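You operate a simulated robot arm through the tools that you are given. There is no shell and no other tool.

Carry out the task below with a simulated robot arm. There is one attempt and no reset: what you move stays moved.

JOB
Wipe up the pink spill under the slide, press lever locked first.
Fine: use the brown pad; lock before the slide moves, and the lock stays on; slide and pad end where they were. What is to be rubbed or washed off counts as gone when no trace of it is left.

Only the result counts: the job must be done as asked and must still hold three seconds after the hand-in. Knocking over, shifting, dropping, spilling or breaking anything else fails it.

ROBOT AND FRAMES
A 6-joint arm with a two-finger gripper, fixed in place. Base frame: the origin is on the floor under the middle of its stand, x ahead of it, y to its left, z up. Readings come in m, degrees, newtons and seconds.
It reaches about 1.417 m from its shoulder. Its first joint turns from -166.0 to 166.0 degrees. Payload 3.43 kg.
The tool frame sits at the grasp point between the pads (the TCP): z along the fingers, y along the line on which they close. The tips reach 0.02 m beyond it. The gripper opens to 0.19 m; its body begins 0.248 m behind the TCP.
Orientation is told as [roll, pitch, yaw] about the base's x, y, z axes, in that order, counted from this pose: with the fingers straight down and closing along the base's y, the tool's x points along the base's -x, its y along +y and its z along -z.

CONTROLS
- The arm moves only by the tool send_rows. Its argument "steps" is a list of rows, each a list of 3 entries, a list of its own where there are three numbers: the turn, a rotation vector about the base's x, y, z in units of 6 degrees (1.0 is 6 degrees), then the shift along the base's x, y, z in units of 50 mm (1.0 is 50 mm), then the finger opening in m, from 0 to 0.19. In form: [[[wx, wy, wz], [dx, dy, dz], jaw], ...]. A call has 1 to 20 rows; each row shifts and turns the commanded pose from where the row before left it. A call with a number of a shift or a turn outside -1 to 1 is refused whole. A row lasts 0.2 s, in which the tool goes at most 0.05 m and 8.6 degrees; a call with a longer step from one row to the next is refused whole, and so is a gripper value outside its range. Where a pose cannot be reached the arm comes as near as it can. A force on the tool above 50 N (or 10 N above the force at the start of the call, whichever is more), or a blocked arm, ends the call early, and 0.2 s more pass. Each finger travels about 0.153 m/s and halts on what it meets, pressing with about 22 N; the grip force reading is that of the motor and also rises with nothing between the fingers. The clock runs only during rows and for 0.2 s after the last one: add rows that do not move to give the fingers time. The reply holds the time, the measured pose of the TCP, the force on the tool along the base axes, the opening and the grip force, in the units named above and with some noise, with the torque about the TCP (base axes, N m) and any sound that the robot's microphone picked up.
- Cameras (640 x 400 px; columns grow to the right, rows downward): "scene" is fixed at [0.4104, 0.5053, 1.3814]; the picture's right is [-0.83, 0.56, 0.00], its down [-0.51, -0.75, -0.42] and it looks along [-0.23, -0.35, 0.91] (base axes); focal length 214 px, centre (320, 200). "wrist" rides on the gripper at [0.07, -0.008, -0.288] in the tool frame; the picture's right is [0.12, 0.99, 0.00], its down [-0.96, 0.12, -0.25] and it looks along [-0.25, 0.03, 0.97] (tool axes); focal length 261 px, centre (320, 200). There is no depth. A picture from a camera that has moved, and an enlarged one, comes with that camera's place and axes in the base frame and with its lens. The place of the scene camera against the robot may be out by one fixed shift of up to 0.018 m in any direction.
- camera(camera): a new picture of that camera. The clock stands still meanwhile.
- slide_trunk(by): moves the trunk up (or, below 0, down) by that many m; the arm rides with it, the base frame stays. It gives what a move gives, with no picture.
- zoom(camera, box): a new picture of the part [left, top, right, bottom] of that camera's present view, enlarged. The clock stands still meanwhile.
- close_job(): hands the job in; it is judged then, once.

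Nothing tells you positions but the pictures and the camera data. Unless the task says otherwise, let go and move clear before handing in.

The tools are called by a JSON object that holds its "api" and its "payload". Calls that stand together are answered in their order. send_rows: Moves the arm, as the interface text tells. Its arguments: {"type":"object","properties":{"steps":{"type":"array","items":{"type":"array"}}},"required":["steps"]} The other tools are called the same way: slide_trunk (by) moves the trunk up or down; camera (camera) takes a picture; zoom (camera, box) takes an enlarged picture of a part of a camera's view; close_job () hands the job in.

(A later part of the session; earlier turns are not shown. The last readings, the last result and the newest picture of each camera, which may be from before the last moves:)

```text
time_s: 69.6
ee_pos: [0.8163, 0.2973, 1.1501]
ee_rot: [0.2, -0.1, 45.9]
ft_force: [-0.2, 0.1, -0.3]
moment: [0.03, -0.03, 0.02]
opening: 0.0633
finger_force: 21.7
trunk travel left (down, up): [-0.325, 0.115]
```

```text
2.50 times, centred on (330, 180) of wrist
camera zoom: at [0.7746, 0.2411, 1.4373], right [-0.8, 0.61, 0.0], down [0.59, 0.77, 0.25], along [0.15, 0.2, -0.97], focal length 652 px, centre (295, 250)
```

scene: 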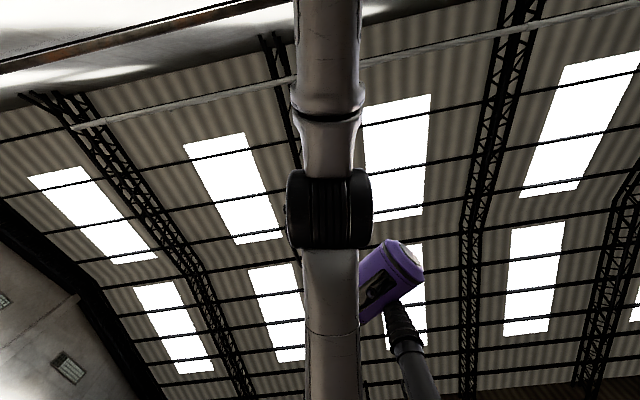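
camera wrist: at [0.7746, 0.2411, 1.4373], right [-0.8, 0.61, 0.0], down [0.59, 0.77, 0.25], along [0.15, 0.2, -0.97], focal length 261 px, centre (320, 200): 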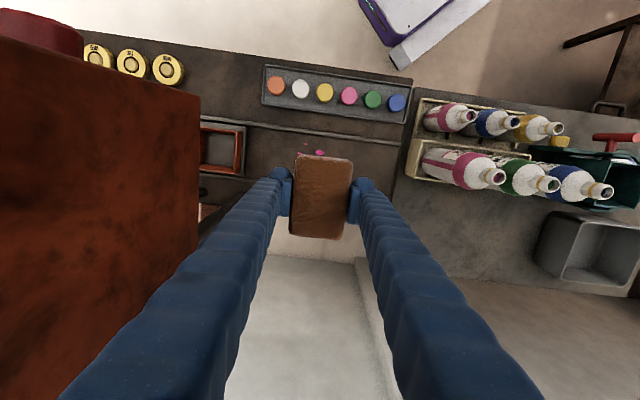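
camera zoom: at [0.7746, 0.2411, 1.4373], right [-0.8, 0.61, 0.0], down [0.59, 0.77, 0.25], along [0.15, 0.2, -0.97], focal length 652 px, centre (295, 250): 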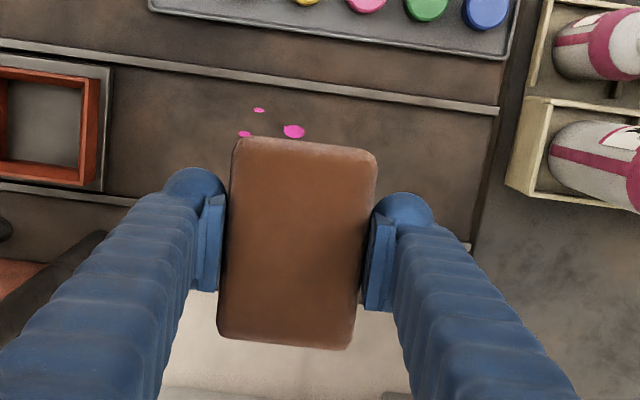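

The pad hangs over the spill, aligned with the channel, and the gripper is clear of the press plate. The spill spans about 7 × 7.5 cm around (0.828, 0.279); I descend at the outer end of the stroke to z 0.87.

{"api": "send_rows", "payload": {"steps": [[[0, 0, 0], [-0.14, 0.08, -0.8], 0.05], [[0, 0, 0], [0, 0, -0.9], 0.05], [[0, 0, 0], [0, 0, -0.9], 0.05], [[0, 0, 0], [0, 0, -0.9], 0.05], [[0, 0, 0], [0, 0, -0.9], 0.05], [[0, 0, 0], [0, 0, -0.8], 0.05], [[0, 0, 0], [0, 0, -0.4], 0.05], [[0, 0, 0], [0, 0, 0], 0.05]]}}

{"api": "camera", "payload": {"camera": "wrist"}}

{"api": "zoom", "payload": {"camera": "wrist", "box": [220, 100, 440, 260]}}

```text
time_s: 71.4
ee_pos: [0.8099, 0.3029, 0.8709]
ee_rot: [0.1, 0.0, 45.7]
ft_force: [0.1, 0.3, 0.6]
moment: [0.0, -0.01, -0.01]
opening: 0.0636
finger_force: 22.3
trunk travel left (down, up): [-0.325, 0.115]
```

```text
taken
camera wrist: at [0.7681, 0.247, 1.1584], right [-0.79, 0.61, 0.0], down [0.59, 0.77, 0.25], along [0.15, 0.2, -0.97], focal length 261 px, centre (320, 200)
```

wrist: 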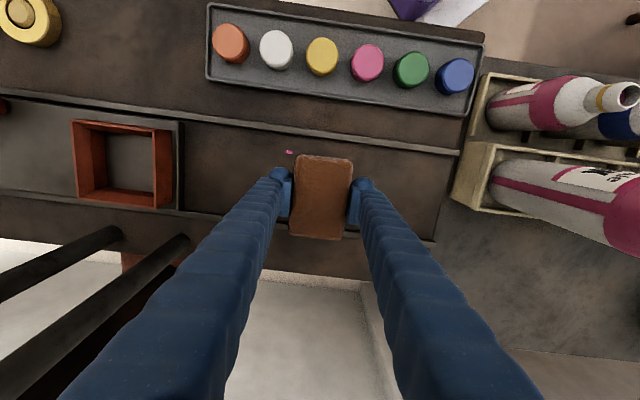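

```text
2.50 times, centred on (330, 180) of wrist
camera zoom: at [0.7681, 0.247, 1.1584], right [-0.79, 0.61, 0.0], down [0.59, 0.77, 0.25], along [0.15, 0.2, -0.97], focal length 652 px, centre (295, 250)
```

zoom: 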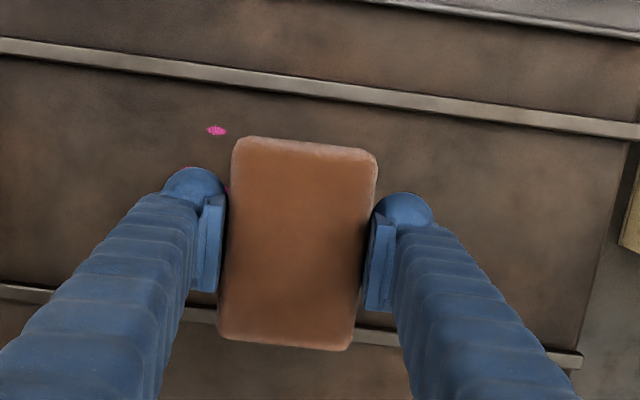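

Droplet positions agree with my estimate, and the pad fits between the rails. Lowering to near contact.

{"api": "send_rows", "payload": {"steps": [[[0, 0, 0], [0.04, 0, -0.4], 0.05], [[0, 0, 0], [0, 0, -0.3], 0.05], [[0, 0, 0], [0, 0, 0], 0.05]]}}

{"api": "send_rows", "payload": {"steps": [[[0, 0, 0], [0, 0, -0.05], 0.05], [[0, 0, 0], [0, 0, 0], 0.05]]}}

```text
time_s: 72.2
ee_pos: [0.8132, 0.3038, 0.8353]
ee_rot: [0.1, -0.1, 45.7]
ft_force: [-0.1, 0.1, -0.1]
moment: [0.0, 0.03, 0.03]
opening: 0.0635
finger_force: 21.6
trunk travel left (down, up): [-0.325, 0.115]
```

```text
time_s: 72.8
ee_pos: [0.8124, 0.3016, 0.8322]
ee_rot: [0.3, 0.0, 45.7]
ft_force: [0.2, 0.4, 0.1]
moment: [0.03, 0.01, -0.03]
opening: 0.0636
finger_force: 22.4
trunk travel left (down, up): [-0.325, 0.115]
```

Still no contact at z 0.832; continuing in 2 mm steps.

{"api": "send_rows", "payload": {"steps": [[[0, 0, 0], [0, 0, -0.04], 0.05], [[0, 0, 0], [0, 0, 0], 0.05]]}}

{"api": "send_rows", "payload": {"steps": [[[0, 0, 0], [0, 0, -0.04], 0.05], [[0, 0, 0], [0, 0, 0], 0.05]]}}

```text
time_s: 73.4
ee_pos: [0.8119, 0.3023, 0.8309]
ee_rot: [0.2, -0.1, 45.7]
ft_force: [-0.1, -0.6, 0.5]
moment: [0.01, 0.0, 0.01]
opening: 0.0634
finger_force: 21.5
trunk travel left (down, up): [-0.325, 0.115]
```

```text
time_s: 74.0
ee_pos: [0.8136, 0.3024, 0.8296]
ee_rot: [0.1, -0.1, 45.7]
ft_force: [-1.2, 0.1, -0.7]
moment: [-0.02, 0.04, -0.02]
opening: 0.0636
finger_force: 22.1
trunk travel left (down, up): [-0.325, 0.115]
```

{"api": "send_rows", "payload": {"steps": [[[0, 0, 0], [0, 0, -0.04], 0.05], [[0, 0, 0], [0, 0, 0], 0.05]]}}

{"api": "send_rows", "payload": {"steps": [[[0, 0, 0], [0, 0, -0.03], 0.05], [[0, 0, 0], [0, 0, 0], 0.05]]}}

```text
time_s: 74.6
ee_pos: [0.8122, 0.3024, 0.8303]
ee_rot: [0.2, -0.1, 45.8]
ft_force: [1.2, -0.3, -0.4]
moment: [-0.04, 0.02, -0.01]
opening: 0.0636
finger_force: 21.9
trunk travel left (down, up): [-0.325, 0.115]
```

```text
time_s: 75.2
ee_pos: [0.8104, 0.3034, 0.8263]
ee_rot: [0.2, 0.0, 45.7]
ft_force: [0.0, -0.7, -0.7]
moment: [-0.03, -0.01, -0.01]
opening: 0.0636
finger_force: 21.6
trunk travel left (down, up): [-0.325, 0.115]
```

No contact yet at about 0.826. I continue in small steps.

{"api": "send_rows", "payload": {"steps": [[[0, 0, 0], [0, 0, -0.04], 0.05], [[0, 0, 0], [0, 0, 0], 0.05]]}}

{"api": "send_rows", "payload": {"steps": [[[0, 0, 0], [0, 0, -0.03], 0.05], [[0, 0, 0], [0, 0, 0], 0.05]]}}

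```text
time_s: 75.8
ee_pos: [0.8128, 0.3007, 0.8245]
ee_rot: [0.1, -0.1, 45.7]
ft_force: [-0.4, -0.8, -1.0]
moment: [0.0, 0.0, -0.02]
opening: 0.0634
finger_force: 22.0
trunk travel left (down, up): [-0.325, 0.115]
```

```text
time_s: 76.4
ee_pos: [0.8134, 0.3013, 0.8229]
ee_rot: [0.2, -0.1, 45.7]
ft_force: [0.6, 0.2, 0.1]
moment: [0.0, -0.02, 0.01]
opening: 0.0638
finger_force: 21.9
trunk travel left (down, up): [-0.325, 0.115]
```

{"api": "send_rows", "payload": {"steps": [[[0, 0, 0], [0, 0, -0.04], 0.05], [[0, 0, 0], [0, 0, 0], 0.05]]}}

{"api": "zoom", "payload": {"camera": "wrist", "box": [220, 100, 440, 260]}}

```text
time_s: 77.0
ee_pos: [0.8123, 0.302, 0.8209]
ee_rot: [0.0, -0.1, 45.7]
ft_force: [-0.2, -0.2, -0.8]
moment: [0.02, 0.0, 0.01]
opening: 0.0635
finger_force: 22.4
trunk travel left (down, up): [-0.325, 0.115]
```

```text
2.50 times, centred on (330, 180) of wrist
camera zoom: at [0.7698, 0.2468, 1.1073], right [-0.79, 0.61, 0.0], down [0.59, 0.77, 0.25], along [0.15, 0.2, -0.97], focal length 652 px, centre (295, 250)
```

zoom: 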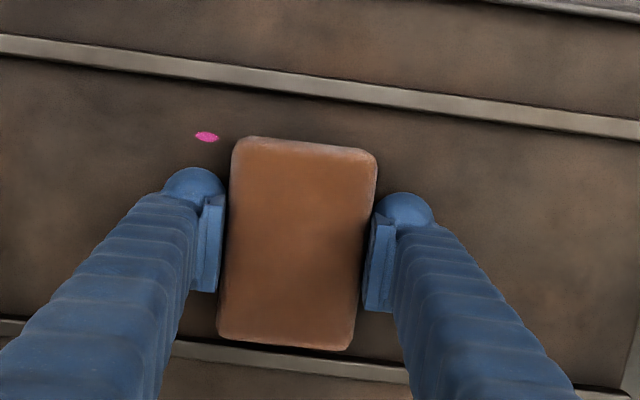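

No contact yet at 0.821, so the channel floor is lower than my stereo estimate. I continue stepping down.

{"api": "send_rows", "payload": {"steps": [[[0, 0, 0], [0, 0, -0.05], 0.05], [[0, 0, 0], [0, 0, 0], 0.05]]}}

{"api": "send_rows", "payload": {"steps": [[[0, 0, 0], [0, 0, -0.05], 0.05], [[0, 0, 0], [0, 0, 0], 0.05]]}}

```text
time_s: 77.6
ee_pos: [0.8117, 0.3026, 0.8195]
ee_rot: [0.0, -0.1, 45.7]
ft_force: [-2.8, -1.0, 16.4]
moment: [-0.36, -0.04, -0.09]
opening: 0.0637
finger_force: 22.6
trunk travel left (down, up): [-0.325, 0.115]
```

```text
time_s: 78.2
ee_pos: [0.8121, 0.3028, 0.8192]
ee_rot: [0.0, -0.3, 45.7]
ft_force: [-3.0, 3.2, 38.6]
moment: [-0.2, 0.34, -0.03]
opening: 0.0636
finger_force: 22.7
trunk travel left (down, up): [-0.325, 0.115]
```

Contact: floor is at about z 0.798. I ease the pressing force and then make the first stroke along the channel toward the slide.

{"api": "send_rows", "payload": {"steps": [[[0, 0, 0], [0, 0, 0.035], 0.05], [[0, 0, 0], [0, 0, 0], 0.05]]}}

{"api": "send_rows", "payload": {"steps": [[[0, 0, 0], [0.1, -0.098, 0], 0.05], [[0, 0, 0], [0.1, -0.098, 0], 0.05], [[0, 0, 0], [0.1, -0.098, 0], 0.05], [[0, 0, 0], [0, 0, 0], 0.05]]}}

{"api": "zoom", "payload": {"camera": "wrist", "box": [220, 100, 440, 260]}}

```text
time_s: 78.8
ee_pos: [0.8124, 0.3018, 0.8193]
ee_rot: [0.1, -0.2, 45.7]
ft_force: [3.8, 7.7, 30.5]
moment: [-0.03, -0.24, -0.03]
opening: 0.0636
finger_force: 22.1
trunk travel left (down, up): [-0.325, 0.115]
```

```text
time_s: 79.3
ee_pos: [0.8148, 0.2978, 0.8186]
ee_rot: [0.2, -0.1, 45.8]
ft_force: [-5.0, -3.5, 11.9]
moment: [-0.3, -0.38, -0.32]
opening: 0.0638
finger_force: 22.3
trunk travel left (down, up): [-0.325, 0.115]
stopped in row 2: the force on the tool passed its limit at 56 N (the readings are from after the stop); the commanded pose is now the measured one
```

```text
2.50 times, centred on (330, 180) of wrist
camera zoom: at [0.7733, 0.2415, 1.1065], right [-0.8, 0.61, 0.0], down [0.59, 0.77, 0.25], along [0.15, 0.2, -0.97], focal length 652 px, centre (295, 250)
```

zoom: 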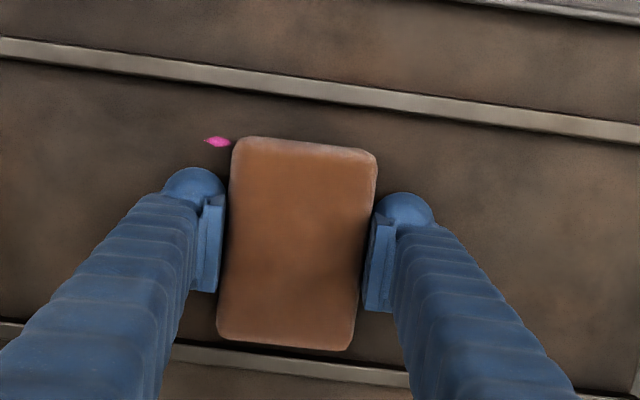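

Pressing force is now ~12 N. Continuing the stroke gently.

{"api": "send_rows", "payload": {"steps": [[[0, 0, 0], [0.1, -0.098, 0.01], 0.05], [[0, 0, 0], [0.1, -0.098, 0], 0.05], [[0, 0, 0], [0.1, -0.098, 0], 0.05], [[0, 0, 0], [0.1, -0.098, 0], 0.05], [[0, 0, 0], [0, 0, 0], 0.05]]}}

{"api": "zoom", "payload": {"camera": "wrist", "box": [220, 100, 440, 260]}}

```text
time_s: 80.5
ee_pos: [0.8343, 0.2772, 0.8194]
ee_rot: [0.2, 0.0, 45.9]
ft_force: [-5.3, 5.4, 13.0]
moment: [-0.19, -0.35, 0.06]
opening: 0.0639
finger_force: 21.9
trunk travel left (down, up): [-0.325, 0.115]
```

```text
2.50 times, centred on (330, 180) of wrist
camera zoom: at [0.7934, 0.2217, 1.1066], right [-0.8, 0.61, 0.0], down [0.59, 0.77, 0.25], along [0.15, 0.2, -0.97], focal length 652 px, centre (295, 250)
```

zoom: 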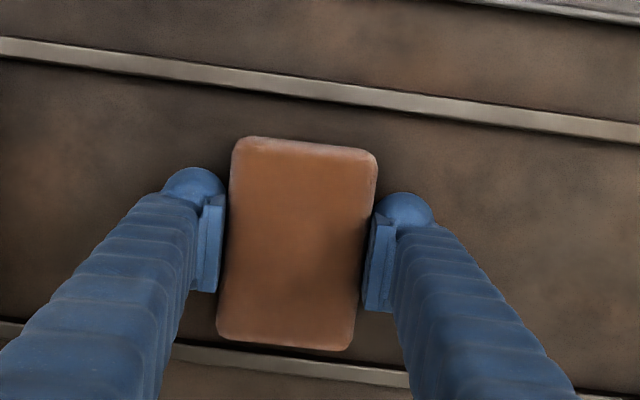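

Working smoothly with ~13 N. I finish the stroke to the slide side, then sweep back and forth, shifting slightly across the channel.

{"api": "send_rows", "payload": {"steps": [[[0, 0, 0], [0.1, -0.098, 0], 0.05], [[0, 0, 0], [0.1, -0.098, 0], 0.05], [[0, 0, 0], [0, 0, 0], 0.05], [[0, 0, 0], [-0.06, -0.06, 0], 0.05], [[0, 0, 0], [-0.1, 0.098, 0], 0.05], [[0, 0, 0], [-0.1, 0.098, 0], 0.05], [[0, 0, 0], [-0.1, 0.098, 0], 0.05], [[0, 0, 0], [-0.1, 0.098, 0], 0.05], [[0, 0, 0], [-0.1, 0.098, 0], 0.05], [[0, 0, 0], [-0.1, 0.098, 0], 0.05], [[0, 0, 0], [-0.1, 0.098, 0], 0.05], [[0, 0, 0], [-0.1, 0.098, 0], 0.05], [[0, 0, 0], [-0.1, 0.098, 0], 0.05], [[0, 0, 0], [-0.1, 0.098, 0], 0.05], [[0, 0, 0], [0, 0, 0], 0.05]]}}

{"api": "zoom", "payload": {"camera": "wrist", "box": [220, 100, 440, 260]}}

```text
time_s: 83.7
ee_pos: [0.7922, 0.3146, 0.8202]
ee_rot: [0.2, -0.1, 45.8]
ft_force: [4.4, -6.5, 15.4]
moment: [-0.42, -0.65, -0.08]
opening: 0.0638
finger_force: 22.1
trunk travel left (down, up): [-0.325, 0.115]
```

```text
2.50 times, centred on (330, 180) of wrist
camera zoom: at [0.7504, 0.2582, 1.1064], right [-0.79, 0.61, 0.0], down [0.59, 0.77, 0.25], along [0.15, 0.2, -0.97], focal length 652 px, centre (295, 250)
```

zoom: 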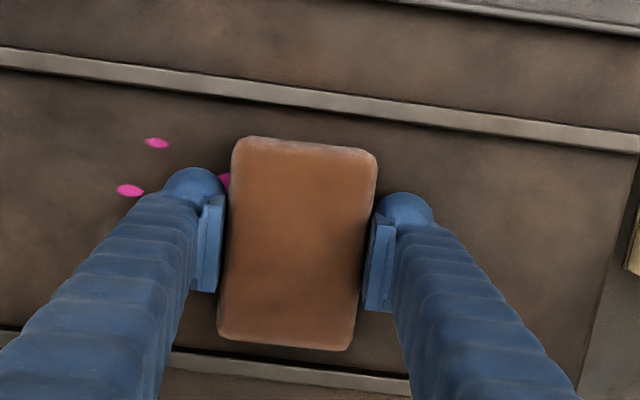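

The droplets are still there after one pass, so it may need more rubbing. I lift and step aside to see the effect on the whole puddle.

{"api": "send_rows", "payload": {"steps": [[[0, 0, 0], [0, 0, 0.4], 0.05], [[0, 0, 0], [-0.5, 0.5, 0.5], 0.05], [[0, 0, 0], [-0.6, 0.6, 0.3], 0.05], [[0, 0, 0], [-0.6, 0.6, 0], 0.05], [[0, 0, 0], [0, 0, 0], 0.05]]}}

{"api": "camera", "payload": {"camera": "wrist"}}

{"api": "zoom", "payload": {"camera": "wrist", "box": [120, 100, 300, 220]}}

```text
time_s: 84.9
ee_pos: [0.7065, 0.3977, 0.8786]
ee_rot: [0.3, 0.1, 45.8]
ft_force: [-0.2, 0.9, -0.7]
moment: [-0.05, 0.02, -0.01]
opening: 0.0636
finger_force: 21.8
trunk travel left (down, up): [-0.325, 0.115]
```

```text
taken
camera wrist: at [0.6651, 0.343, 1.1654], right [-0.79, 0.61, 0.0], down [0.59, 0.77, 0.25], along [0.15, 0.2, -0.97], focal length 261 px, centre (320, 200)
```

wrist: 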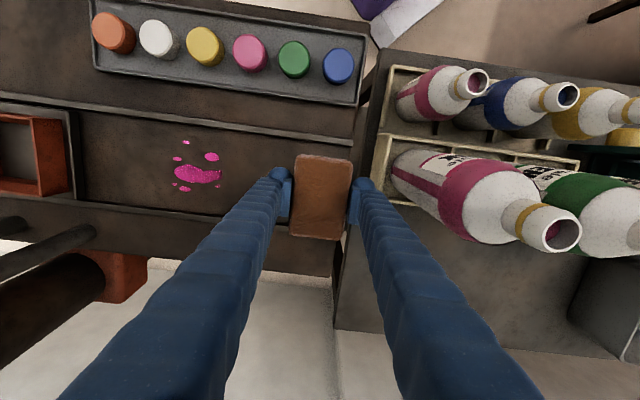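

```text
3.33 times, centred on (210, 160) of wrist
camera zoom: at [0.6651, 0.343, 1.1654], right [-0.79, 0.61, 0.0], down [0.59, 0.77, 0.25], along [0.15, 0.2, -0.97], focal length 869 px, centre (687, 333)
```

zoom: 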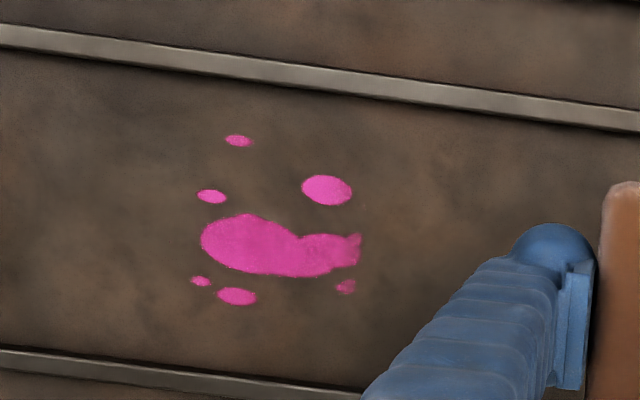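

The puddle is unchanged: the fingertips are probably level with the pad's underside and carried the load themselves. I'll set the pad down in the clear end of the channel and re-grip it ~4–5 mm higher so that the pad itself touches.

{"api": "send_rows", "payload": {"steps": [[[0, 0, 0], [0.5, -0.49, 0], 0.05], [[0, 0, 0], [0.5, -0.49, 0], 0.05], [[0, 0, 0], [0, 0, -0.5], 0.05], [[0, 0, 0], [0, 0, -0.4], 0.05], [[0, 0, 0], [0, 0, -0.15], 0.05], [[0, 0, 0], [0, 0, 0], 0.05]]}}

{"api": "zoom", "payload": {"camera": "wrist", "box": [220, 100, 440, 260]}}

```text
time_s: 86.3
ee_pos: [0.7569, 0.3492, 0.827]
ee_rot: [0.2, 0.0, 45.8]
ft_force: [-0.2, -0.2, -1.1]
moment: [-0.03, -0.02, 0.02]
opening: 0.0637
finger_force: 22.2
trunk travel left (down, up): [-0.325, 0.115]
```

```text
2.50 times, centred on (330, 180) of wrist
camera zoom: at [0.7167, 0.2941, 1.1132], right [-0.8, 0.61, 0.0], down [0.59, 0.77, 0.25], along [0.15, 0.2, -0.97], focal length 652 px, centre (295, 250)
```

zoom: 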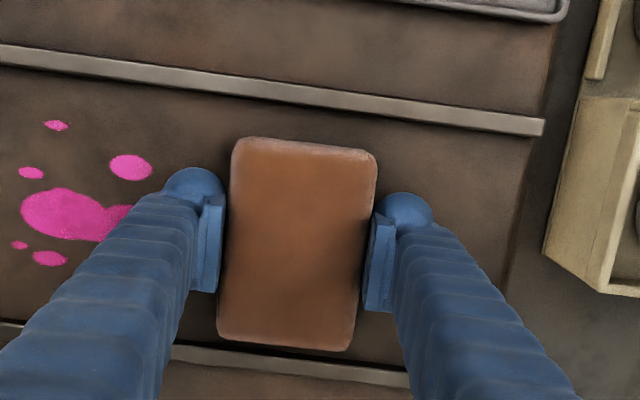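

Over clean floor beside the spill. Lowering to contact.

{"api": "send_rows", "payload": {"steps": [[[0, 0, 0], [0, 0, -0.1], 0.05], [[0, 0, 0], [0, 0, 0], 0.05]]}}

{"api": "send_rows", "payload": {"steps": [[[0, 0, 0], [0, 0, -0.05], 0.05], [[0, 0, 0], [0, 0, 0], 0.05]]}}

```text
time_s: 86.9
ee_pos: [0.7582, 0.3495, 0.8207]
ee_rot: [0.3, 0.0, 45.8]
ft_force: [1.5, 0.2, -0.4]
moment: [-0.01, -0.02, 0.03]
opening: 0.0635
finger_force: 21.7
trunk travel left (down, up): [-0.325, 0.115]
```

```text
time_s: 87.5
ee_pos: [0.7587, 0.3495, 0.8198]
ee_rot: [0.2, -0.1, 45.8]
ft_force: [-2.6, 1.7, 10.1]
moment: [-0.28, -0.33, -0.08]
opening: 0.0635
finger_force: 22.0
trunk travel left (down, up): [-0.325, 0.115]
```

Light contact. Opening a little, raising ~5.5 mm, and re-closing on the upper part of the pad.

{"api": "send_rows", "payload": {"steps": [[[0, 0, 0], [0, 0, 0], 0.07], [[0, 0, 0], [0, 0, 0], 0.078], [[0, 0, 0], [0, 0, 0.11], 0.078], [[0, 0, 0], [0, 0, 0], 0.078]]}}

{"api": "send_rows", "payload": {"steps": [[[0, 0, 0], [0, 0, 0], 0.07], [[0, 0, 0], [0, 0, 0], 0.06], [[0, 0, 0], [0, 0, 0], 0.055], [[0, 0, 0], [0, 0, 0], 0.055]]}}

{"api": "zoom", "payload": {"camera": "wrist", "box": [220, 100, 440, 260]}}

```text
time_s: 88.5
ee_pos: [0.7567, 0.3493, 0.823]
ee_rot: [0.3, 0.0, 45.8]
ft_force: [0.4, 0.6, -0.2]
moment: [0.01, 0.06, -0.01]
opening: 0.0783
finger_force: 0.0
trunk travel left (down, up): [-0.325, 0.115]
```

```text
time_s: 89.5
ee_pos: [0.758, 0.35, 0.8243]
ee_rot: [0.2, 0.1, 45.9]
ft_force: [-1.0, -0.7, 0.6]
moment: [0.02, 0.03, 0.03]
opening: 0.0637
finger_force: 21.6
trunk travel left (down, up): [-0.325, 0.115]
```

```text
2.50 times, centred on (330, 180) of wrist
camera zoom: at [0.7164, 0.2932, 1.1107], right [-0.8, 0.61, 0.0], down [0.59, 0.77, 0.25], along [0.15, 0.2, -0.97], focal length 652 px, centre (295, 250)
```

zoom: 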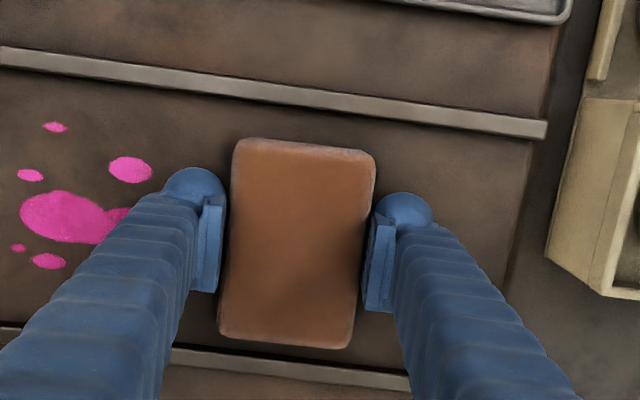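

Re-gripped about 4.5 mm higher with no tip contact. Pressing lightly — the force should now come through the pad.

{"api": "send_rows", "payload": {"steps": [[[0, 0, 0], [0, 0, -0.03], 0.05], [[0, 0, 0], [0, 0, 0], 0.05]]}}

```text
time_s: 90.1
ee_pos: [0.7578, 0.3477, 0.8233]
ee_rot: [0.2, -0.2, 45.8]
ft_force: [-0.8, -2.7, 11.2]
moment: [-0.06, 0.09, 0.02]
opening: 0.0635
finger_force: 22.0
trunk travel left (down, up): [-0.325, 0.115]
```

11 N now goes through the pad. Stroke across the whole puddle toward the slide.

{"api": "send_rows", "payload": {"steps": [[[0, 0, 0], [0.1, -0.098, 0], 0.05], [[0, 0, 0], [0.143, -0.14, 0], 0.05], [[0, 0, 0], [0.143, -0.14, 0], 0.05], [[0, 0, 0], [0.143, -0.14, 0], 0.05], [[0, 0, 0], [0.143, -0.14, 0], 0.05], [[0, 0, 0], [0.143, -0.14, 0], 0.05], [[0, 0, 0], [0.143, -0.14, 0], 0.05], [[0, 0, 0], [0.143, -0.14, 0], 0.05], [[0, 0, 0], [0.143, -0.14, 0], 0.05], [[0, 0, 0], [0.143, -0.14, 0], 0.05], [[0, 0, 0], [0, 0, 0], 0.05]]}}

{"api": "zoom", "payload": {"camera": "wrist", "box": [220, 100, 440, 260]}}

```text
time_s: 92.5
ee_pos: [0.827, 0.2809, 0.8229]
ee_rot: [0.1, -0.1, 45.7]
ft_force: [-4.0, 5.4, 21.3]
moment: [0.11, 0.18, -0.01]
opening: 0.0637
finger_force: 21.8
trunk travel left (down, up): [-0.325, 0.115]
```

```text
2.50 times, centred on (330, 180) of wrist
camera zoom: at [0.7848, 0.2255, 1.11], right [-0.8, 0.61, 0.0], down [0.59, 0.77, 0.25], along [0.15, 0.2, -0.97], focal length 652 px, centre (295, 250)
```

zoom: 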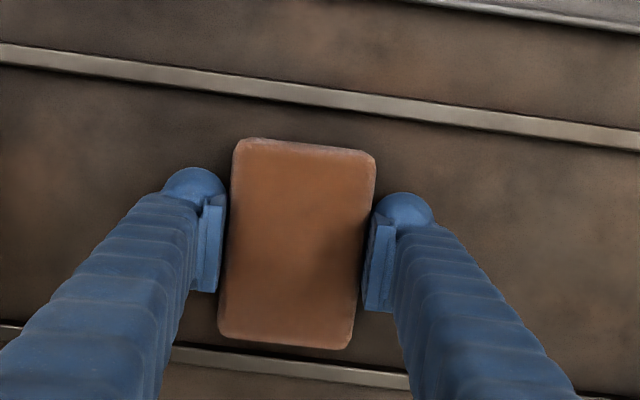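

Continuing to the left edge of the puddle, then stroking back the full length.

{"api": "send_rows", "payload": {"steps": [[[0, 0, 0], [0.143, -0.14, 0], 0.05], [[0, 0, 0], [0.12, -0.117, 0], 0.05], [[0, 0, 0], [0, 0, 0], 0.05], [[0, 0, 0], [-0.143, 0.14, 0], 0.05], [[0, 0, 0], [-0.143, 0.14, 0], 0.05], [[0, 0, 0], [-0.143, 0.14, 0], 0.05], [[0, 0, 0], [-0.143, 0.14, 0], 0.05], [[0, 0, 0], [-0.143, 0.14, 0], 0.05], [[0, 0, 0], [-0.143, 0.14, 0], 0.05], [[0, 0, 0], [-0.143, 0.14, 0], 0.05], [[0, 0, 0], [-0.143, 0.14, 0], 0.05], [[0, 0, 0], [-0.143, 0.14, 0], 0.05], [[0, 0, 0], [-0.143, 0.14, 0], 0.05], [[0, 0, 0], [-0.143, 0.14, 0], 0.05], [[0, 0, 0], [-0.143, 0.14, 0], 0.05], [[0, 0, 0], [0, 0, 0], 0.05]]}}

{"api": "camera", "payload": {"camera": "wrist"}}

{"api": "zoom", "payload": {"camera": "wrist", "box": [140, 100, 340, 240]}}

```text
time_s: 95.9
ee_pos: [0.7541, 0.3533, 0.8221]
ee_rot: [0.1, 0.0, 45.8]
ft_force: [5.2, -2.9, 19.5]
moment: [-0.02, -0.07, -0.01]
opening: 0.0635
finger_force: 22.1
trunk travel left (down, up): [-0.325, 0.115]
```

```text
taken
camera wrist: at [0.7122, 0.2965, 1.1094], right [-0.8, 0.61, 0.0], down [0.59, 0.77, 0.25], along [0.15, 0.2, -0.97], focal length 261 px, centre (320, 200)
```

wrist: 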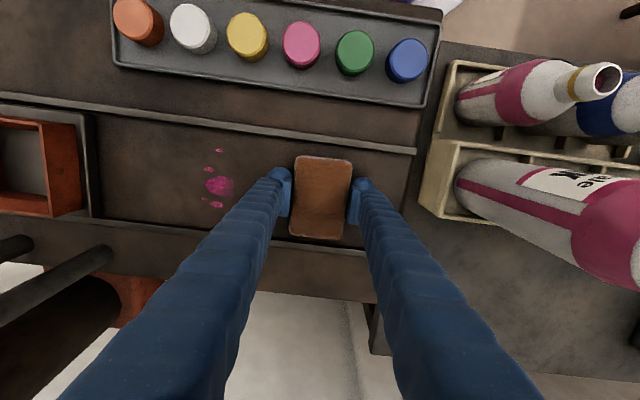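

```text
2.86 times, centred on (240, 170) of wrist
camera zoom: at [0.7122, 0.2965, 1.1094], right [-0.8, 0.61, 0.0], down [0.59, 0.77, 0.25], along [0.15, 0.2, -0.97], focal length 745 px, centre (549, 286)
```

zoom: 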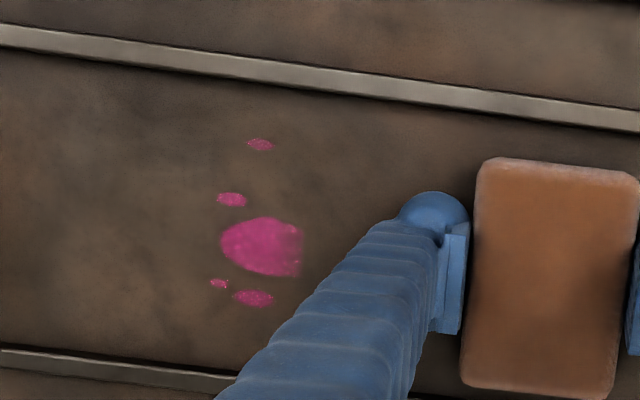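

It's working: the right part is gone and the rest is fading. More strokes, concentrating on the left part.

{"api": "send_rows", "payload": {"steps": [[[0, 0, 0], [0.186, -0.1815, 0], 0.05], [[0, 0, 0], [0.186, -0.1815, 0], 0.05], [[0, 0, 0], [0.186, -0.1815, 0], 0.05], [[0, 0, 0], [0.186, -0.1815, 0], 0.05], [[0, 0, 0], [0.186, -0.1815, 0], 0.05], [[0, 0, 0], [0.186, -0.1815, 0], 0.05], [[0, 0, 0], [0.186, -0.1815, 0], 0.05], [[0, 0, 0], [0.186, -0.1815, 0], 0.05], [[0, 0, 0], [0.186, -0.1815, 0], 0.05], [[0, 0, 0], [0, 0, 0], 0.05]]}}

{"api": "zoom", "payload": {"camera": "wrist", "box": [220, 100, 440, 260]}}

```text
time_s: 98.1
ee_pos: [0.839, 0.271, 0.8232]
ee_rot: [0.3, -0.1, 45.8]
ft_force: [0.7, 1.0, 0.1]
moment: [0.02, -0.01, 0.02]
opening: 0.0638
finger_force: 22.4
trunk travel left (down, up): [-0.325, 0.115]
```

```text
2.50 times, centred on (330, 180) of wrist
camera zoom: at [0.7968, 0.2151, 1.1105], right [-0.8, 0.61, 0.0], down [0.59, 0.77, 0.25], along [0.15, 0.2, -0.97], focal length 652 px, centre (295, 250)
```

zoom: 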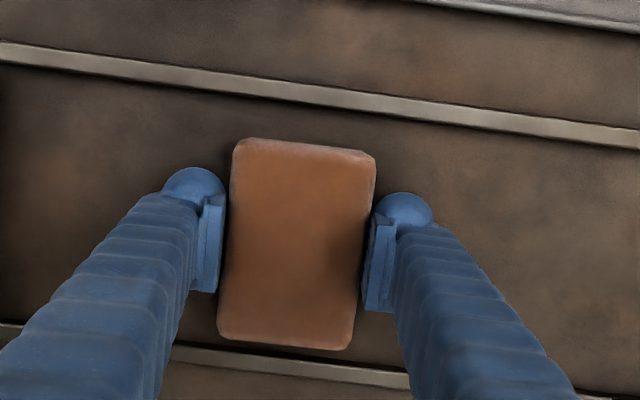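

Contact force dropped to zero here. I re-press by ~1.5 mm.

{"api": "send_rows", "payload": {"steps": [[[0, 0, 0], [0, 0, -0.03], 0.05], [[0, 0, 0], [0, 0, 0], 0.05]]}}

```text
time_s: 98.7
ee_pos: [0.8381, 0.272, 0.8237]
ee_rot: [0.3, -0.1, 45.8]
ft_force: [0.3, -1.4, 7.6]
moment: [-0.06, 0.09, 0.05]
opening: 0.0636
finger_force: 21.4
trunk travel left (down, up): [-0.325, 0.115]
```

Good, contact again. Short strokes over the left part, with a slight shift across the channel between passes.

{"api": "send_rows", "payload": {"steps": [[[0, 0, 0], [0.1, -0.098, -0.01], 0.05], [[0, 0, 0], [0.1, -0.098, 0], 0.05], [[0, 0, 0], [-0.143, 0.14, 0], 0.05], [[0, 0, 0], [-0.143, 0.14, 0], 0.05], [[0, 0, 0], [-0.143, 0.14, 0], 0.05], [[0, 0, 0], [-0.143, 0.14, 0], 0.05], [[0, 0, 0], [-0.143, 0.14, 0], 0.05], [[0, 0, 0], [0.143, -0.14, 0], 0.05], [[0, 0, 0], [0.143, -0.14, 0], 0.05], [[0, 0, 0], [0.143, -0.14, 0], 0.05], [[0, 0, 0], [0.143, -0.14, 0], 0.05], [[0, 0, 0], [0.143, -0.14, 0], 0.05], [[0, 0, 0], [0, 0, 0], 0.05]]}}

```text
time_s: 101.5
ee_pos: [0.8468, 0.2602, 0.8211]
ee_rot: [0.2, 0.0, 45.8]
ft_force: [-4.0, 1.8, 13.6]
moment: [0.08, 0.11, -0.01]
opening: 0.0637
finger_force: 21.3
trunk travel left (down, up): [-0.325, 0.115]
```

Still ~14 N. Another set of strokes with small offsets toward the front and back rails.

{"api": "send_rows", "payload": {"steps": [[[0, 0, 0], [-0.07, -0.072, 0], 0.05], [[0, 0, 0], [-0.143, 0.14, 0], 0.05], [[0, 0, 0], [-0.143, 0.14, 0], 0.05], [[0, 0, 0], [-0.143, 0.14, 0], 0.05], [[0, 0, 0], [-0.143, 0.14, 0], 0.05], [[0, 0, 0], [-0.143, 0.14, 0], 0.05], [[0, 0, 0], [0.16, 0.165, 0], 0.05], [[0, 0, 0], [0.143, -0.14, 0], 0.05], [[0, 0, 0], [0.143, -0.14, 0], 0.05], [[0, 0, 0], [0.143, -0.14, 0], 0.05], [[0, 0, 0], [0.143, -0.14, 0], 0.05], [[0, 0, 0], [0.143, -0.14, 0], 0.05], [[0, 0, 0], [0, 0, 0], 0.05]]}}

{"api": "zoom", "payload": {"camera": "wrist", "box": [220, 100, 440, 260]}}

```text
time_s: 104.3
ee_pos: [0.8531, 0.2653, 0.8206]
ee_rot: [0.2, -0.1, 45.8]
ft_force: [-2.9, 2.0, 13.4]
moment: [-0.02, 0.07, -0.04]
opening: 0.0636
finger_force: 22.6
trunk travel left (down, up): [-0.325, 0.115]
```

```text
2.50 times, centred on (330, 180) of wrist
camera zoom: at [0.8121, 0.2093, 1.1078], right [-0.79, 0.61, 0.0], down [0.59, 0.77, 0.25], along [0.15, 0.2, -0.97], focal length 652 px, centre (295, 250)
```

zoom: 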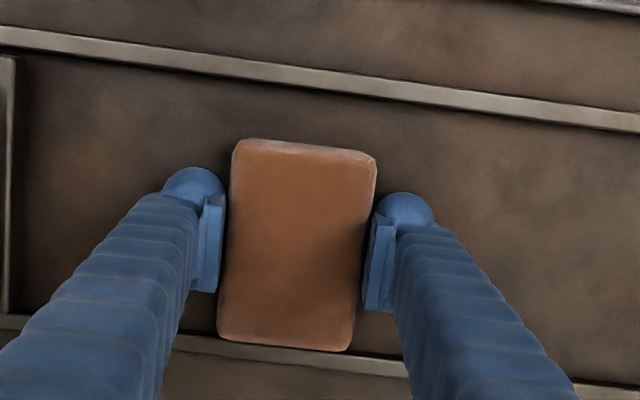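

Now a long stroke to the right, to clear the view and check what is left.

{"api": "send_rows", "payload": {"steps": [[[0, 0, 0], [-0.186, 0.1815, 0], 0.05], [[0, 0, 0], [-0.186, 0.1815, 0], 0.05], [[0, 0, 0], [-0.186, 0.1815, 0], 0.05], [[0, 0, 0], [-0.186, 0.1815, 0], 0.05], [[0, 0, 0], [-0.186, 0.1815, 0], 0.05], [[0, 0, 0], [-0.186, 0.1815, 0], 0.05], [[0, 0, 0], [-0.186, 0.1815, 0], 0.05], [[0, 0, 0], [-0.186, 0.1815, 0], 0.05], [[0, 0, 0], [-0.186, 0.1815, 0], 0.05], [[0, 0, 0], [-0.186, 0.1815, 0], 0.05], [[0, 0, 0], [0, 0, 0], 0.05]]}}

{"api": "zoom", "payload": {"camera": "wrist", "box": [140, 100, 340, 240]}}

```text
time_s: 106.7
ee_pos: [0.7589, 0.3583, 0.8206]
ee_rot: [0.3, 0.1, 45.7]
ft_force: [-1.4, 0.3, 7.3]
moment: [0.05, -0.02, -0.03]
opening: 0.0635
finger_force: 22.1
trunk travel left (down, up): [-0.325, 0.115]
```

```text
2.86 times, centred on (240, 170) of wrist
camera zoom: at [0.7173, 0.3011, 1.1077], right [-0.8, 0.61, 0.0], down [0.59, 0.77, 0.25], along [0.15, 0.2, -0.97], focal length 745 px, centre (549, 286)
```

zoom: 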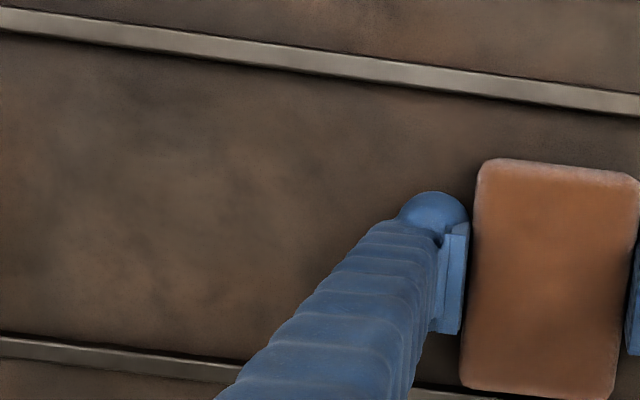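

The pink looks gone. For certainty I'll add extra passes over the whole area with a bit more pressure at two cross-channel offsets.

{"api": "send_rows", "payload": {"steps": [[[0, 0, 0], [0.186, -0.1815, -0.01], 0.05], [[0, 0, 0], [0.186, -0.1815, -0.005], 0.05], [[0, 0, 0], [0.186, -0.1815, 0], 0.05], [[0, 0, 0], [0.186, -0.1815, 0], 0.05], [[0, 0, 0], [0.186, -0.1815, 0], 0.05], [[0, 0, 0], [0.186, -0.1815, 0], 0.05], [[0, 0, 0], [0.186, -0.1815, 0], 0.05], [[0, 0, 0], [0.186, -0.1815, 0], 0.05], [[0, 0, 0], [0.186, -0.1815, 0], 0.05], [[0, 0, 0], [0.186, -0.1815, 0], 0.05], [[0, 0, 0], [-0.1, -0.1, 0], 0.05], [[0, 0, 0], [-0.1, -0.1, 0], 0.05], [[0, 0, 0], [0, 0, 0], 0.05]]}}

{"api": "send_rows", "payload": {"steps": [[[0, 0, 0], [-0.186, 0.1815, 0], 0.05], [[0, 0, 0], [-0.186, 0.1815, 0], 0.05], [[0, 0, 0], [-0.186, 0.1815, 0], 0.05], [[0, 0, 0], [-0.186, 0.1815, 0], 0.05], [[0, 0, 0], [-0.186, 0.1815, 0], 0.05], [[0, 0, 0], [0.186, -0.1815, 0], 0.05], [[0, 0, 0], [0.186, -0.1815, 0], 0.05], [[0, 0, 0], [0.186, -0.1815, 0], 0.05], [[0, 0, 0], [0.186, -0.1815, 0], 0.05], [[0, 0, 0], [0.186, -0.1815, 0], 0.05], [[0, 0, 0], [0, 0, 0], 0.05]]}}

```text
time_s: 109.5
ee_pos: [0.8431, 0.2559, 0.8193]
ee_rot: [0.2, -0.1, 45.8]
ft_force: [5.2, 2.5, 15.3]
moment: [0.08, -0.07, 0.01]
opening: 0.0634
finger_force: 22.1
trunk travel left (down, up): [-0.325, 0.115]
```

```text
time_s: 111.9
ee_pos: [0.8422, 0.255, 0.8202]
ee_rot: [0.1, 0.0, 45.8]
ft_force: [-2.1, 2.3, 11.9]
moment: [0.03, 0.07, -0.01]
opening: 0.0636
finger_force: 22.1
trunk travel left (down, up): [-0.325, 0.115]
```

Final stroke to the right, then lift and inspect the floor from above with zoom.

{"api": "send_rows", "payload": {"steps": [[[0, 0, 0], [-0.186, 0.1815, 0], 0.05], [[0, 0, 0], [-0.186, 0.1815, 0], 0.05], [[0, 0, 0], [-0.186, 0.1815, 0], 0.05], [[0, 0, 0], [-0.186, 0.1815, 0], 0.05], [[0, 0, 0], [-0.186, 0.1815, 0], 0.05], [[0, 0, 0], [-0.186, 0.1815, 0], 0.05], [[0, 0, 0], [-0.186, 0.1815, 0], 0.05], [[0, 0, 0], [-0.186, 0.1815, 0], 0.05], [[0, 0, 0], [-0.1, 0.1, 0.2], 0.05], [[0, 0, 0], [-0.1, 0.1, 0.8], 0.05], [[0, 0, 0], [-0.4, 0.4, 0.7], 0.05], [[0, 0, 0], [-0.4, 0.4, 0.7], 0.05], [[0, 0, 0], [-0.4, 0.4, 0.7], 0.05], [[0, 0, 0], [0, 0, 0], 0.05]]}}

{"api": "camera", "payload": {"camera": "wrist"}}

{"api": "zoom", "payload": {"camera": "wrist", "box": [130, 110, 290, 210]}}

```text
time_s: 114.9
ee_pos: [0.6975, 0.4002, 0.9752]
ee_rot: [0.3, 0.0, 45.9]
ft_force: [-0.4, -0.2, -0.3]
moment: [0.0, 0.06, 0.02]
opening: 0.0635
finger_force: 22.2
trunk travel left (down, up): [-0.325, 0.115]
```

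```text
taken
camera wrist: at [0.6563, 0.3447, 1.262], right [-0.79, 0.61, 0.0], down [0.59, 0.77, 0.25], along [0.15, 0.2, -0.97], focal length 261 px, centre (320, 200)
```

wrist: 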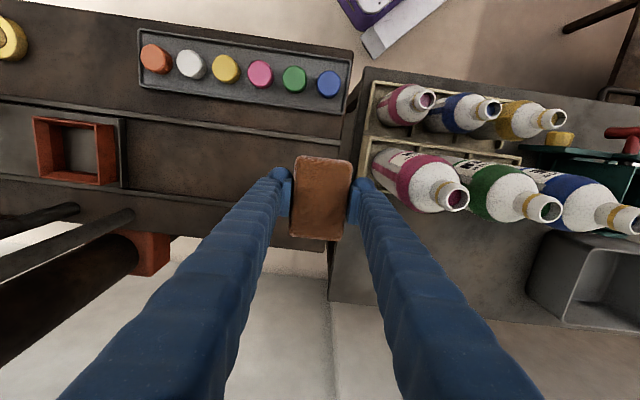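

```text
4.00 times, centred on (210, 160) of wrist
camera zoom: at [0.6563, 0.3447, 1.262], right [-0.79, 0.61, 0.0], down [0.59, 0.77, 0.25], along [0.15, 0.2, -0.97], focal length 1043 px, centre (760, 360)
```

zoom: 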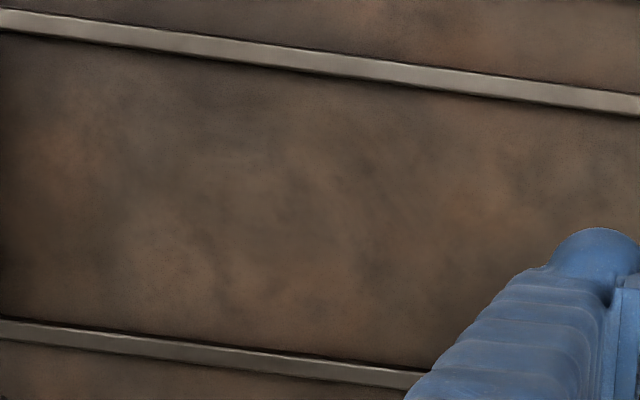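

The channel floor is clean. Now the pad goes back: raise above the bottles, yaw back, and travel to its original spot.

{"api": "send_rows", "payload": {"steps": [[[0, 0, 0], [0, 0, 0.9], 0.05], [[0, 0, 0], [0, 0, 0.9], 0.05], [[0, 0, 0], [0, 0, 0.9], 0.05], [[0, 0, 0], [0, 0, 0.9], 0.05], [[0, 0, 0], [0, 0, 0], 0.05]]}}

{"api": "send_rows", "payload": {"steps": [[[0, 0, -1], [-0.19, 0.42, 0], 0.05], [[0, 0, -1], [-0.19, 0.42, 0], 0.05], [[0, 0, -1], [-0.19, 0.42, 0], 0.05], [[0, 0, -1], [-0.19, 0.42, 0], 0.05], [[0, 0, -1], [-0.19, 0.42, 0], 0.05], [[0, 0, -1], [-0.19, 0.42, 0], 0.05], [[0, 0, -1], [-0.19, 0.42, 0], 0.05], [[0, 0, -1], [-0.19, 0.42, 0], 0.05], [[0, 0, -1], [-0.19, 0.42, 0], 0.05], [[0, 0, -1], [-0.19, 0.42, 0], 0.05], [[0, 0, -1], [-0.19, 0.42, 0], 0.05], [[0, 0, -1], [-0.19, 0.42, 0], 0.05], [[0, 0, -1], [-0.19, 0.42, 0], 0.05], [[0, 0, -1], [-0.19, 0.42, 0], 0.05], [[0, 0, -1], [-0.19, 0.42, 0], 0.05], [[0, 0, 0], [0, 0, 0], 0.05]]}}

{"api": "camera", "payload": {"camera": "wrist"}}

```text
time_s: 116.1
ee_pos: [0.6987, 0.3995, 1.1557]
ee_rot: [0.3, 0.1, 45.8]
ft_force: [0.0, -1.0, -0.8]
moment: [-0.01, -0.02, 0.03]
opening: 0.0636
finger_force: 22.2
trunk travel left (down, up): [-0.325, 0.115]
```

```text
time_s: 119.5
ee_pos: [0.5569, 0.7151, 1.1536]
ee_rot: [0.3, 0.0, -44.3]
ft_force: [0.4, 0.2, -1.2]
moment: [0.02, -0.01, 0.01]
opening: 0.0635
finger_force: 21.6
trunk travel left (down, up): [-0.325, 0.115]
```

```text
taken
camera wrist: at [0.5006, 0.759, 1.4414], right [0.61, 0.79, 0.0], down [0.77, -0.59, 0.25], along [0.2, -0.15, -0.97], focal length 261 px, centre (320, 200)
```

wrist: 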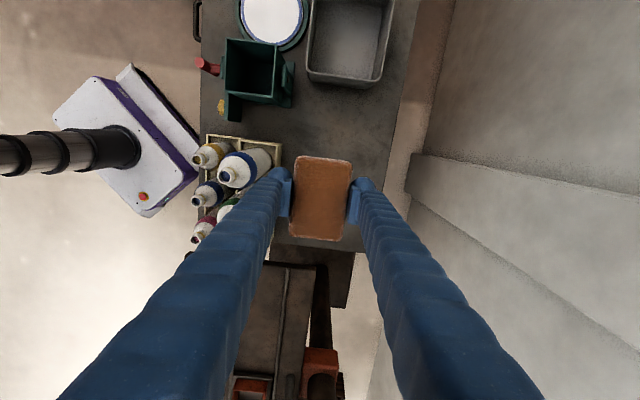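

Checking how the pad sits in the fingers before placing it.

{"api": "zoom", "payload": {"camera": "wrist", "box": [240, 130, 400, 250]}}

```text
3.33 times, centred on (320, 190) of wrist
camera zoom: at [0.5006, 0.759, 1.4414], right [0.61, 0.79, 0.0], down [0.77, -0.59, 0.25], along [0.2, -0.15, -0.97], focal length 869 px, centre (320, 233)
```

zoom: 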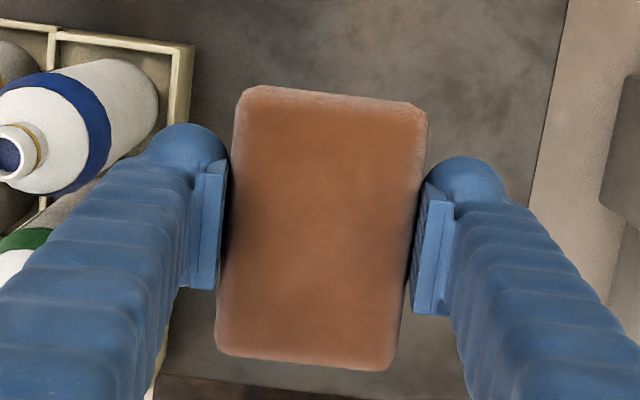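

The pad sits about 4 mm off the tool centre; I compensate for that so its centre returns to (0.552, 0.723), then descend to just above the bench.

{"api": "send_rows", "payload": {"steps": [[[0, 0, 0], [-0.162, 0.188, -0.5], 0.05], [[0, 0, 0], [0, 0, -0.9], 0.05], [[0, 0, 0], [0, 0, -0.9], 0.05], [[0, 0, 0], [0, 0, -0.9], 0.05], [[0, 0, 0], [0, 0, -0.9], 0.05], [[0, 0, 0], [0, 0, -0.9], 0.05], [[0, 0, 0], [0, 0, -0.9], 0.05], [[0, 0, 0], [0, 0, -0.9], 0.05], [[0, 0, 0], [0, 0, -0.8], 0.05], [[0, 0, 0], [0, 0, -0.4], 0.05], [[0, 0, 0], [0, 0, 0], 0.05]]}}

{"api": "camera", "payload": {"camera": "wrist"}}

```text
time_s: 121.9
ee_pos: [0.5495, 0.7231, 0.7547]
ee_rot: [0.3, 0.1, -44.2]
ft_force: [0.4, -0.4, -1.0]
moment: [-0.03, 0.05, -0.05]
opening: 0.0636
finger_force: 22.1
trunk travel left (down, up): [-0.325, 0.115]
```

```text
taken
camera wrist: at [0.4925, 0.7663, 1.0419], right [0.61, 0.8, 0.0], down [0.77, -0.59, 0.25], along [0.2, -0.15, -0.97], focal length 261 px, centre (320, 200)
```

wrist: 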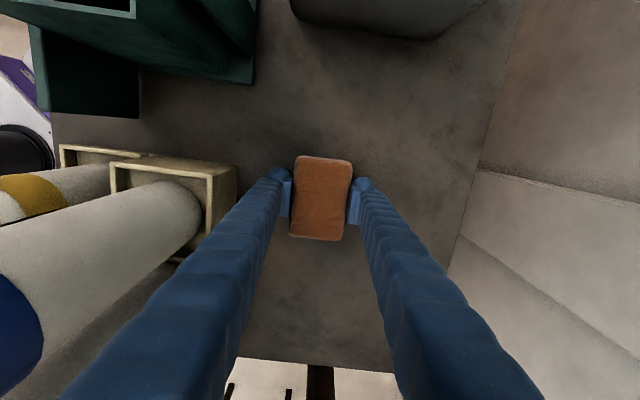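

Nearly at the bench. Stepping down to contact with a 1 mm correction.

{"api": "send_rows", "payload": {"steps": [[[0, 0, 0], [-0.01, 0.025, -0.14], 0.05], [[0, 0, 0], [0, 0, 0], 0.05]]}}

{"api": "send_rows", "payload": {"steps": [[[0, 0, 0], [0, 0, -0.05], 0.05], [[0, 0, 0], [0, 0, 0], 0.05]]}}

```text
time_s: 122.5
ee_pos: [0.5481, 0.7246, 0.747]
ee_rot: [0.2, 0.0, -44.2]
ft_force: [0.2, -0.4, -0.3]
moment: [0.01, 0.02, 0.0]
opening: 0.0636
finger_force: 22.3
trunk travel left (down, up): [-0.325, 0.115]
```

```text
time_s: 123.1
ee_pos: [0.5475, 0.7239, 0.7449]
ee_rot: [0.2, 0.0, -44.2]
ft_force: [0.3, 0.8, -0.2]
moment: [-0.04, -0.01, -0.01]
opening: 0.0637
finger_force: 22.0
trunk travel left (down, up): [-0.325, 0.115]
```

{"api": "send_rows", "payload": {"steps": [[[0, 0, 0], [0, 0, -0.04], 0.05], [[0, 0, 0], [0, 0, 0], 0.05]]}}

{"api": "send_rows", "payload": {"steps": [[[0, 0, 0], [0, 0, -0.03], 0.05], [[0, 0, 0], [0, 0, 0], 0.05]]}}

```text
time_s: 123.7
ee_pos: [0.5476, 0.7241, 0.7433]
ee_rot: [0.2, 0.0, -44.1]
ft_force: [0.2, 0.6, -0.7]
moment: [-0.02, 0.01, 0.01]
opening: 0.0636
finger_force: 22.5
trunk travel left (down, up): [-0.325, 0.115]
```

```text
time_s: 124.3
ee_pos: [0.5472, 0.7243, 0.7418]
ee_rot: [0.2, 0.0, -44.2]
ft_force: [0.7, 0.4, -0.3]
moment: [0.02, -0.04, 0.0]
opening: 0.0638
finger_force: 21.4
trunk travel left (down, up): [-0.325, 0.115]
```

Still just above the bench; one more small step (with +1 mm in x).

{"api": "send_rows", "payload": {"steps": [[[0, 0, 0], [0.024, 0, -0.03], 0.05], [[0, 0, 0], [0, 0, 0], 0.05]]}}

{"api": "send_rows", "payload": {"steps": [[[0, 0, 0], [0, 0, -0.03], 0.05], [[0, 0, 0], [0, 0, 0], 0.05]]}}

```text
time_s: 124.9
ee_pos: [0.5492, 0.7247, 0.7401]
ee_rot: [0.2, 0.0, -44.2]
ft_force: [0.4, 1.3, -0.7]
moment: [0.01, -0.03, -0.02]
opening: 0.0634
finger_force: 22.0
trunk travel left (down, up): [-0.325, 0.115]
```

```text
time_s: 125.5
ee_pos: [0.5488, 0.7246, 0.7398]
ee_rot: [0.2, 0.1, -44.3]
ft_force: [0.8, -0.3, 7.4]
moment: [-0.08, 0.08, 0.01]
opening: 0.0637
finger_force: 22.0
trunk travel left (down, up): [-0.325, 0.115]
```

Pad is on the bench (7 N). Opening and raising straight up.

{"api": "send_rows", "payload": {"steps": [[[0, 0, 0], [0, 0, 0.01], 0.068], [[0, 0, 0], [0, 0, 0], 0.078], [[0, 0, 0], [0, 0, 0], 0.09], [[0, 0, 0], [0, 0, 0.3], 0.09], [[0, 0, 0], [0, 0, 0.7], 0.09], [[0, 0, 0], [0, 0, 0.8], 0.09], [[0, 0, 0], [0, 0, 0.9], 0.09], [[0, 0, 0], [0, 0, 0], 0.09]]}}

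{"api": "zoom", "payload": {"camera": "wrist", "box": [260, 110, 380, 210]}}

```text
time_s: 127.3
ee_pos: [0.5456, 0.7226, 0.875]
ee_rot: [0.2, 0.1, -44.3]
ft_force: [-0.1, -0.6, -0.8]
moment: [0.04, 0.02, -0.01]
opening: 0.0902
finger_force: 0.0
trunk travel left (down, up): [-0.325, 0.115]
```

```text
4.00 times, centred on (320, 160) of wrist
camera zoom: at [0.4906, 0.7668, 1.1622], right [0.61, 0.79, 0.0], down [0.77, -0.59, 0.25], along [0.2, -0.15, -0.97], focal length 1043 px, centre (320, 360)
```

zoom: 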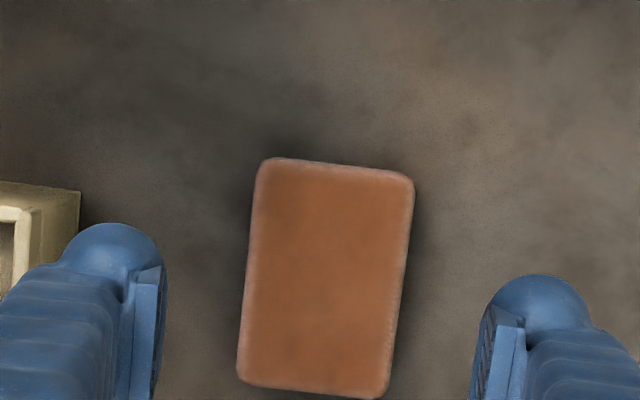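

Pad centre measures (0.5516, 0.7228) versus original (0.5522, 0.7228). I'll return to my earlier overview pose to compare directly with the first pad picture.

{"api": "send_rows", "payload": {"steps": [[[0, 0, 0], [0, 0, 0.9], 0.09], [[0, 0, 0], [0, 0, 0.9], 0.09], [[0, 0, 0], [0, 0, 0.9], 0.09], [[0, 0, 0], [0, 0, 0.9], 0.1], [[0, 0, 0], [0, 0, 0.9], 0.1], [[0, 0, 0], [0, 0, 0.9], 0.1], [[0, 0, 0], [0, -0.5, 0.8], 0.1], [[0, 0, 0], [0, -0.5, 0.8], 0.1], [[0.05, -0.05, -0.117], [-0.06, -0.5, 0.76], 0.1], [[0, 0, 0], [0, -0.49, 0.6], 0.1], [[0, 0, 0], [0, 0, 0], 0.1]]}}

{"api": "camera", "payload": {"camera": "wrist"}}

{"api": "zoom", "payload": {"camera": "wrist", "box": [315, 105, 375, 165]}}

```text
time_s: 129.7
ee_pos: [0.5449, 0.6256, 1.2902]
ee_rot: [0.6, 0.0, -44.9]
ft_force: [-1.0, 0.7, -0.2]
moment: [-0.06, -0.01, 0.02]
opening: 0.1001
finger_force: 0.0
trunk travel left (down, up): [-0.325, 0.115]
```

```text
taken
camera wrist: at [0.4868, 0.6691, 1.5781], right [0.62, 0.79, 0.01], down [0.76, -0.6, 0.25], along [0.2, -0.15, -0.97], focal length 261 px, centre (320, 200)
```

wrist: 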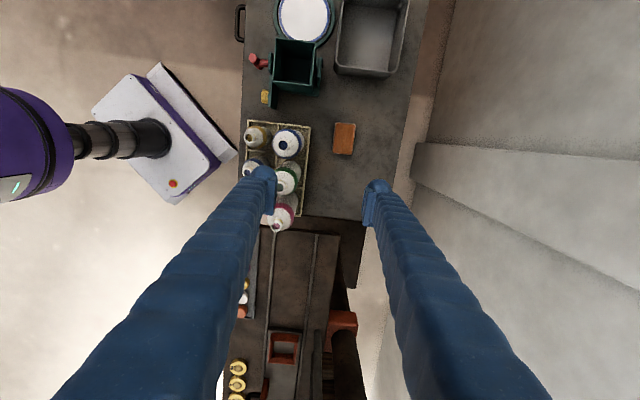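

```text
6.67 times, centred on (345, 135) of wrist
camera zoom: at [0.4868, 0.6691, 1.5781], right [0.62, 0.79, 0.01], down [0.76, -0.6, 0.25], along [0.2, -0.15, -0.97], focal length 1738 px, centre (153, 633)
```

zoom: 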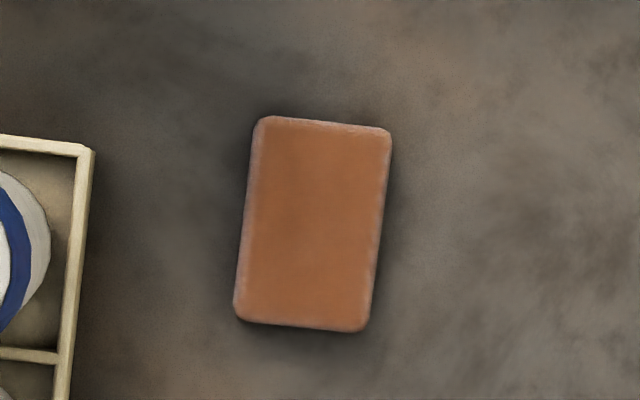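

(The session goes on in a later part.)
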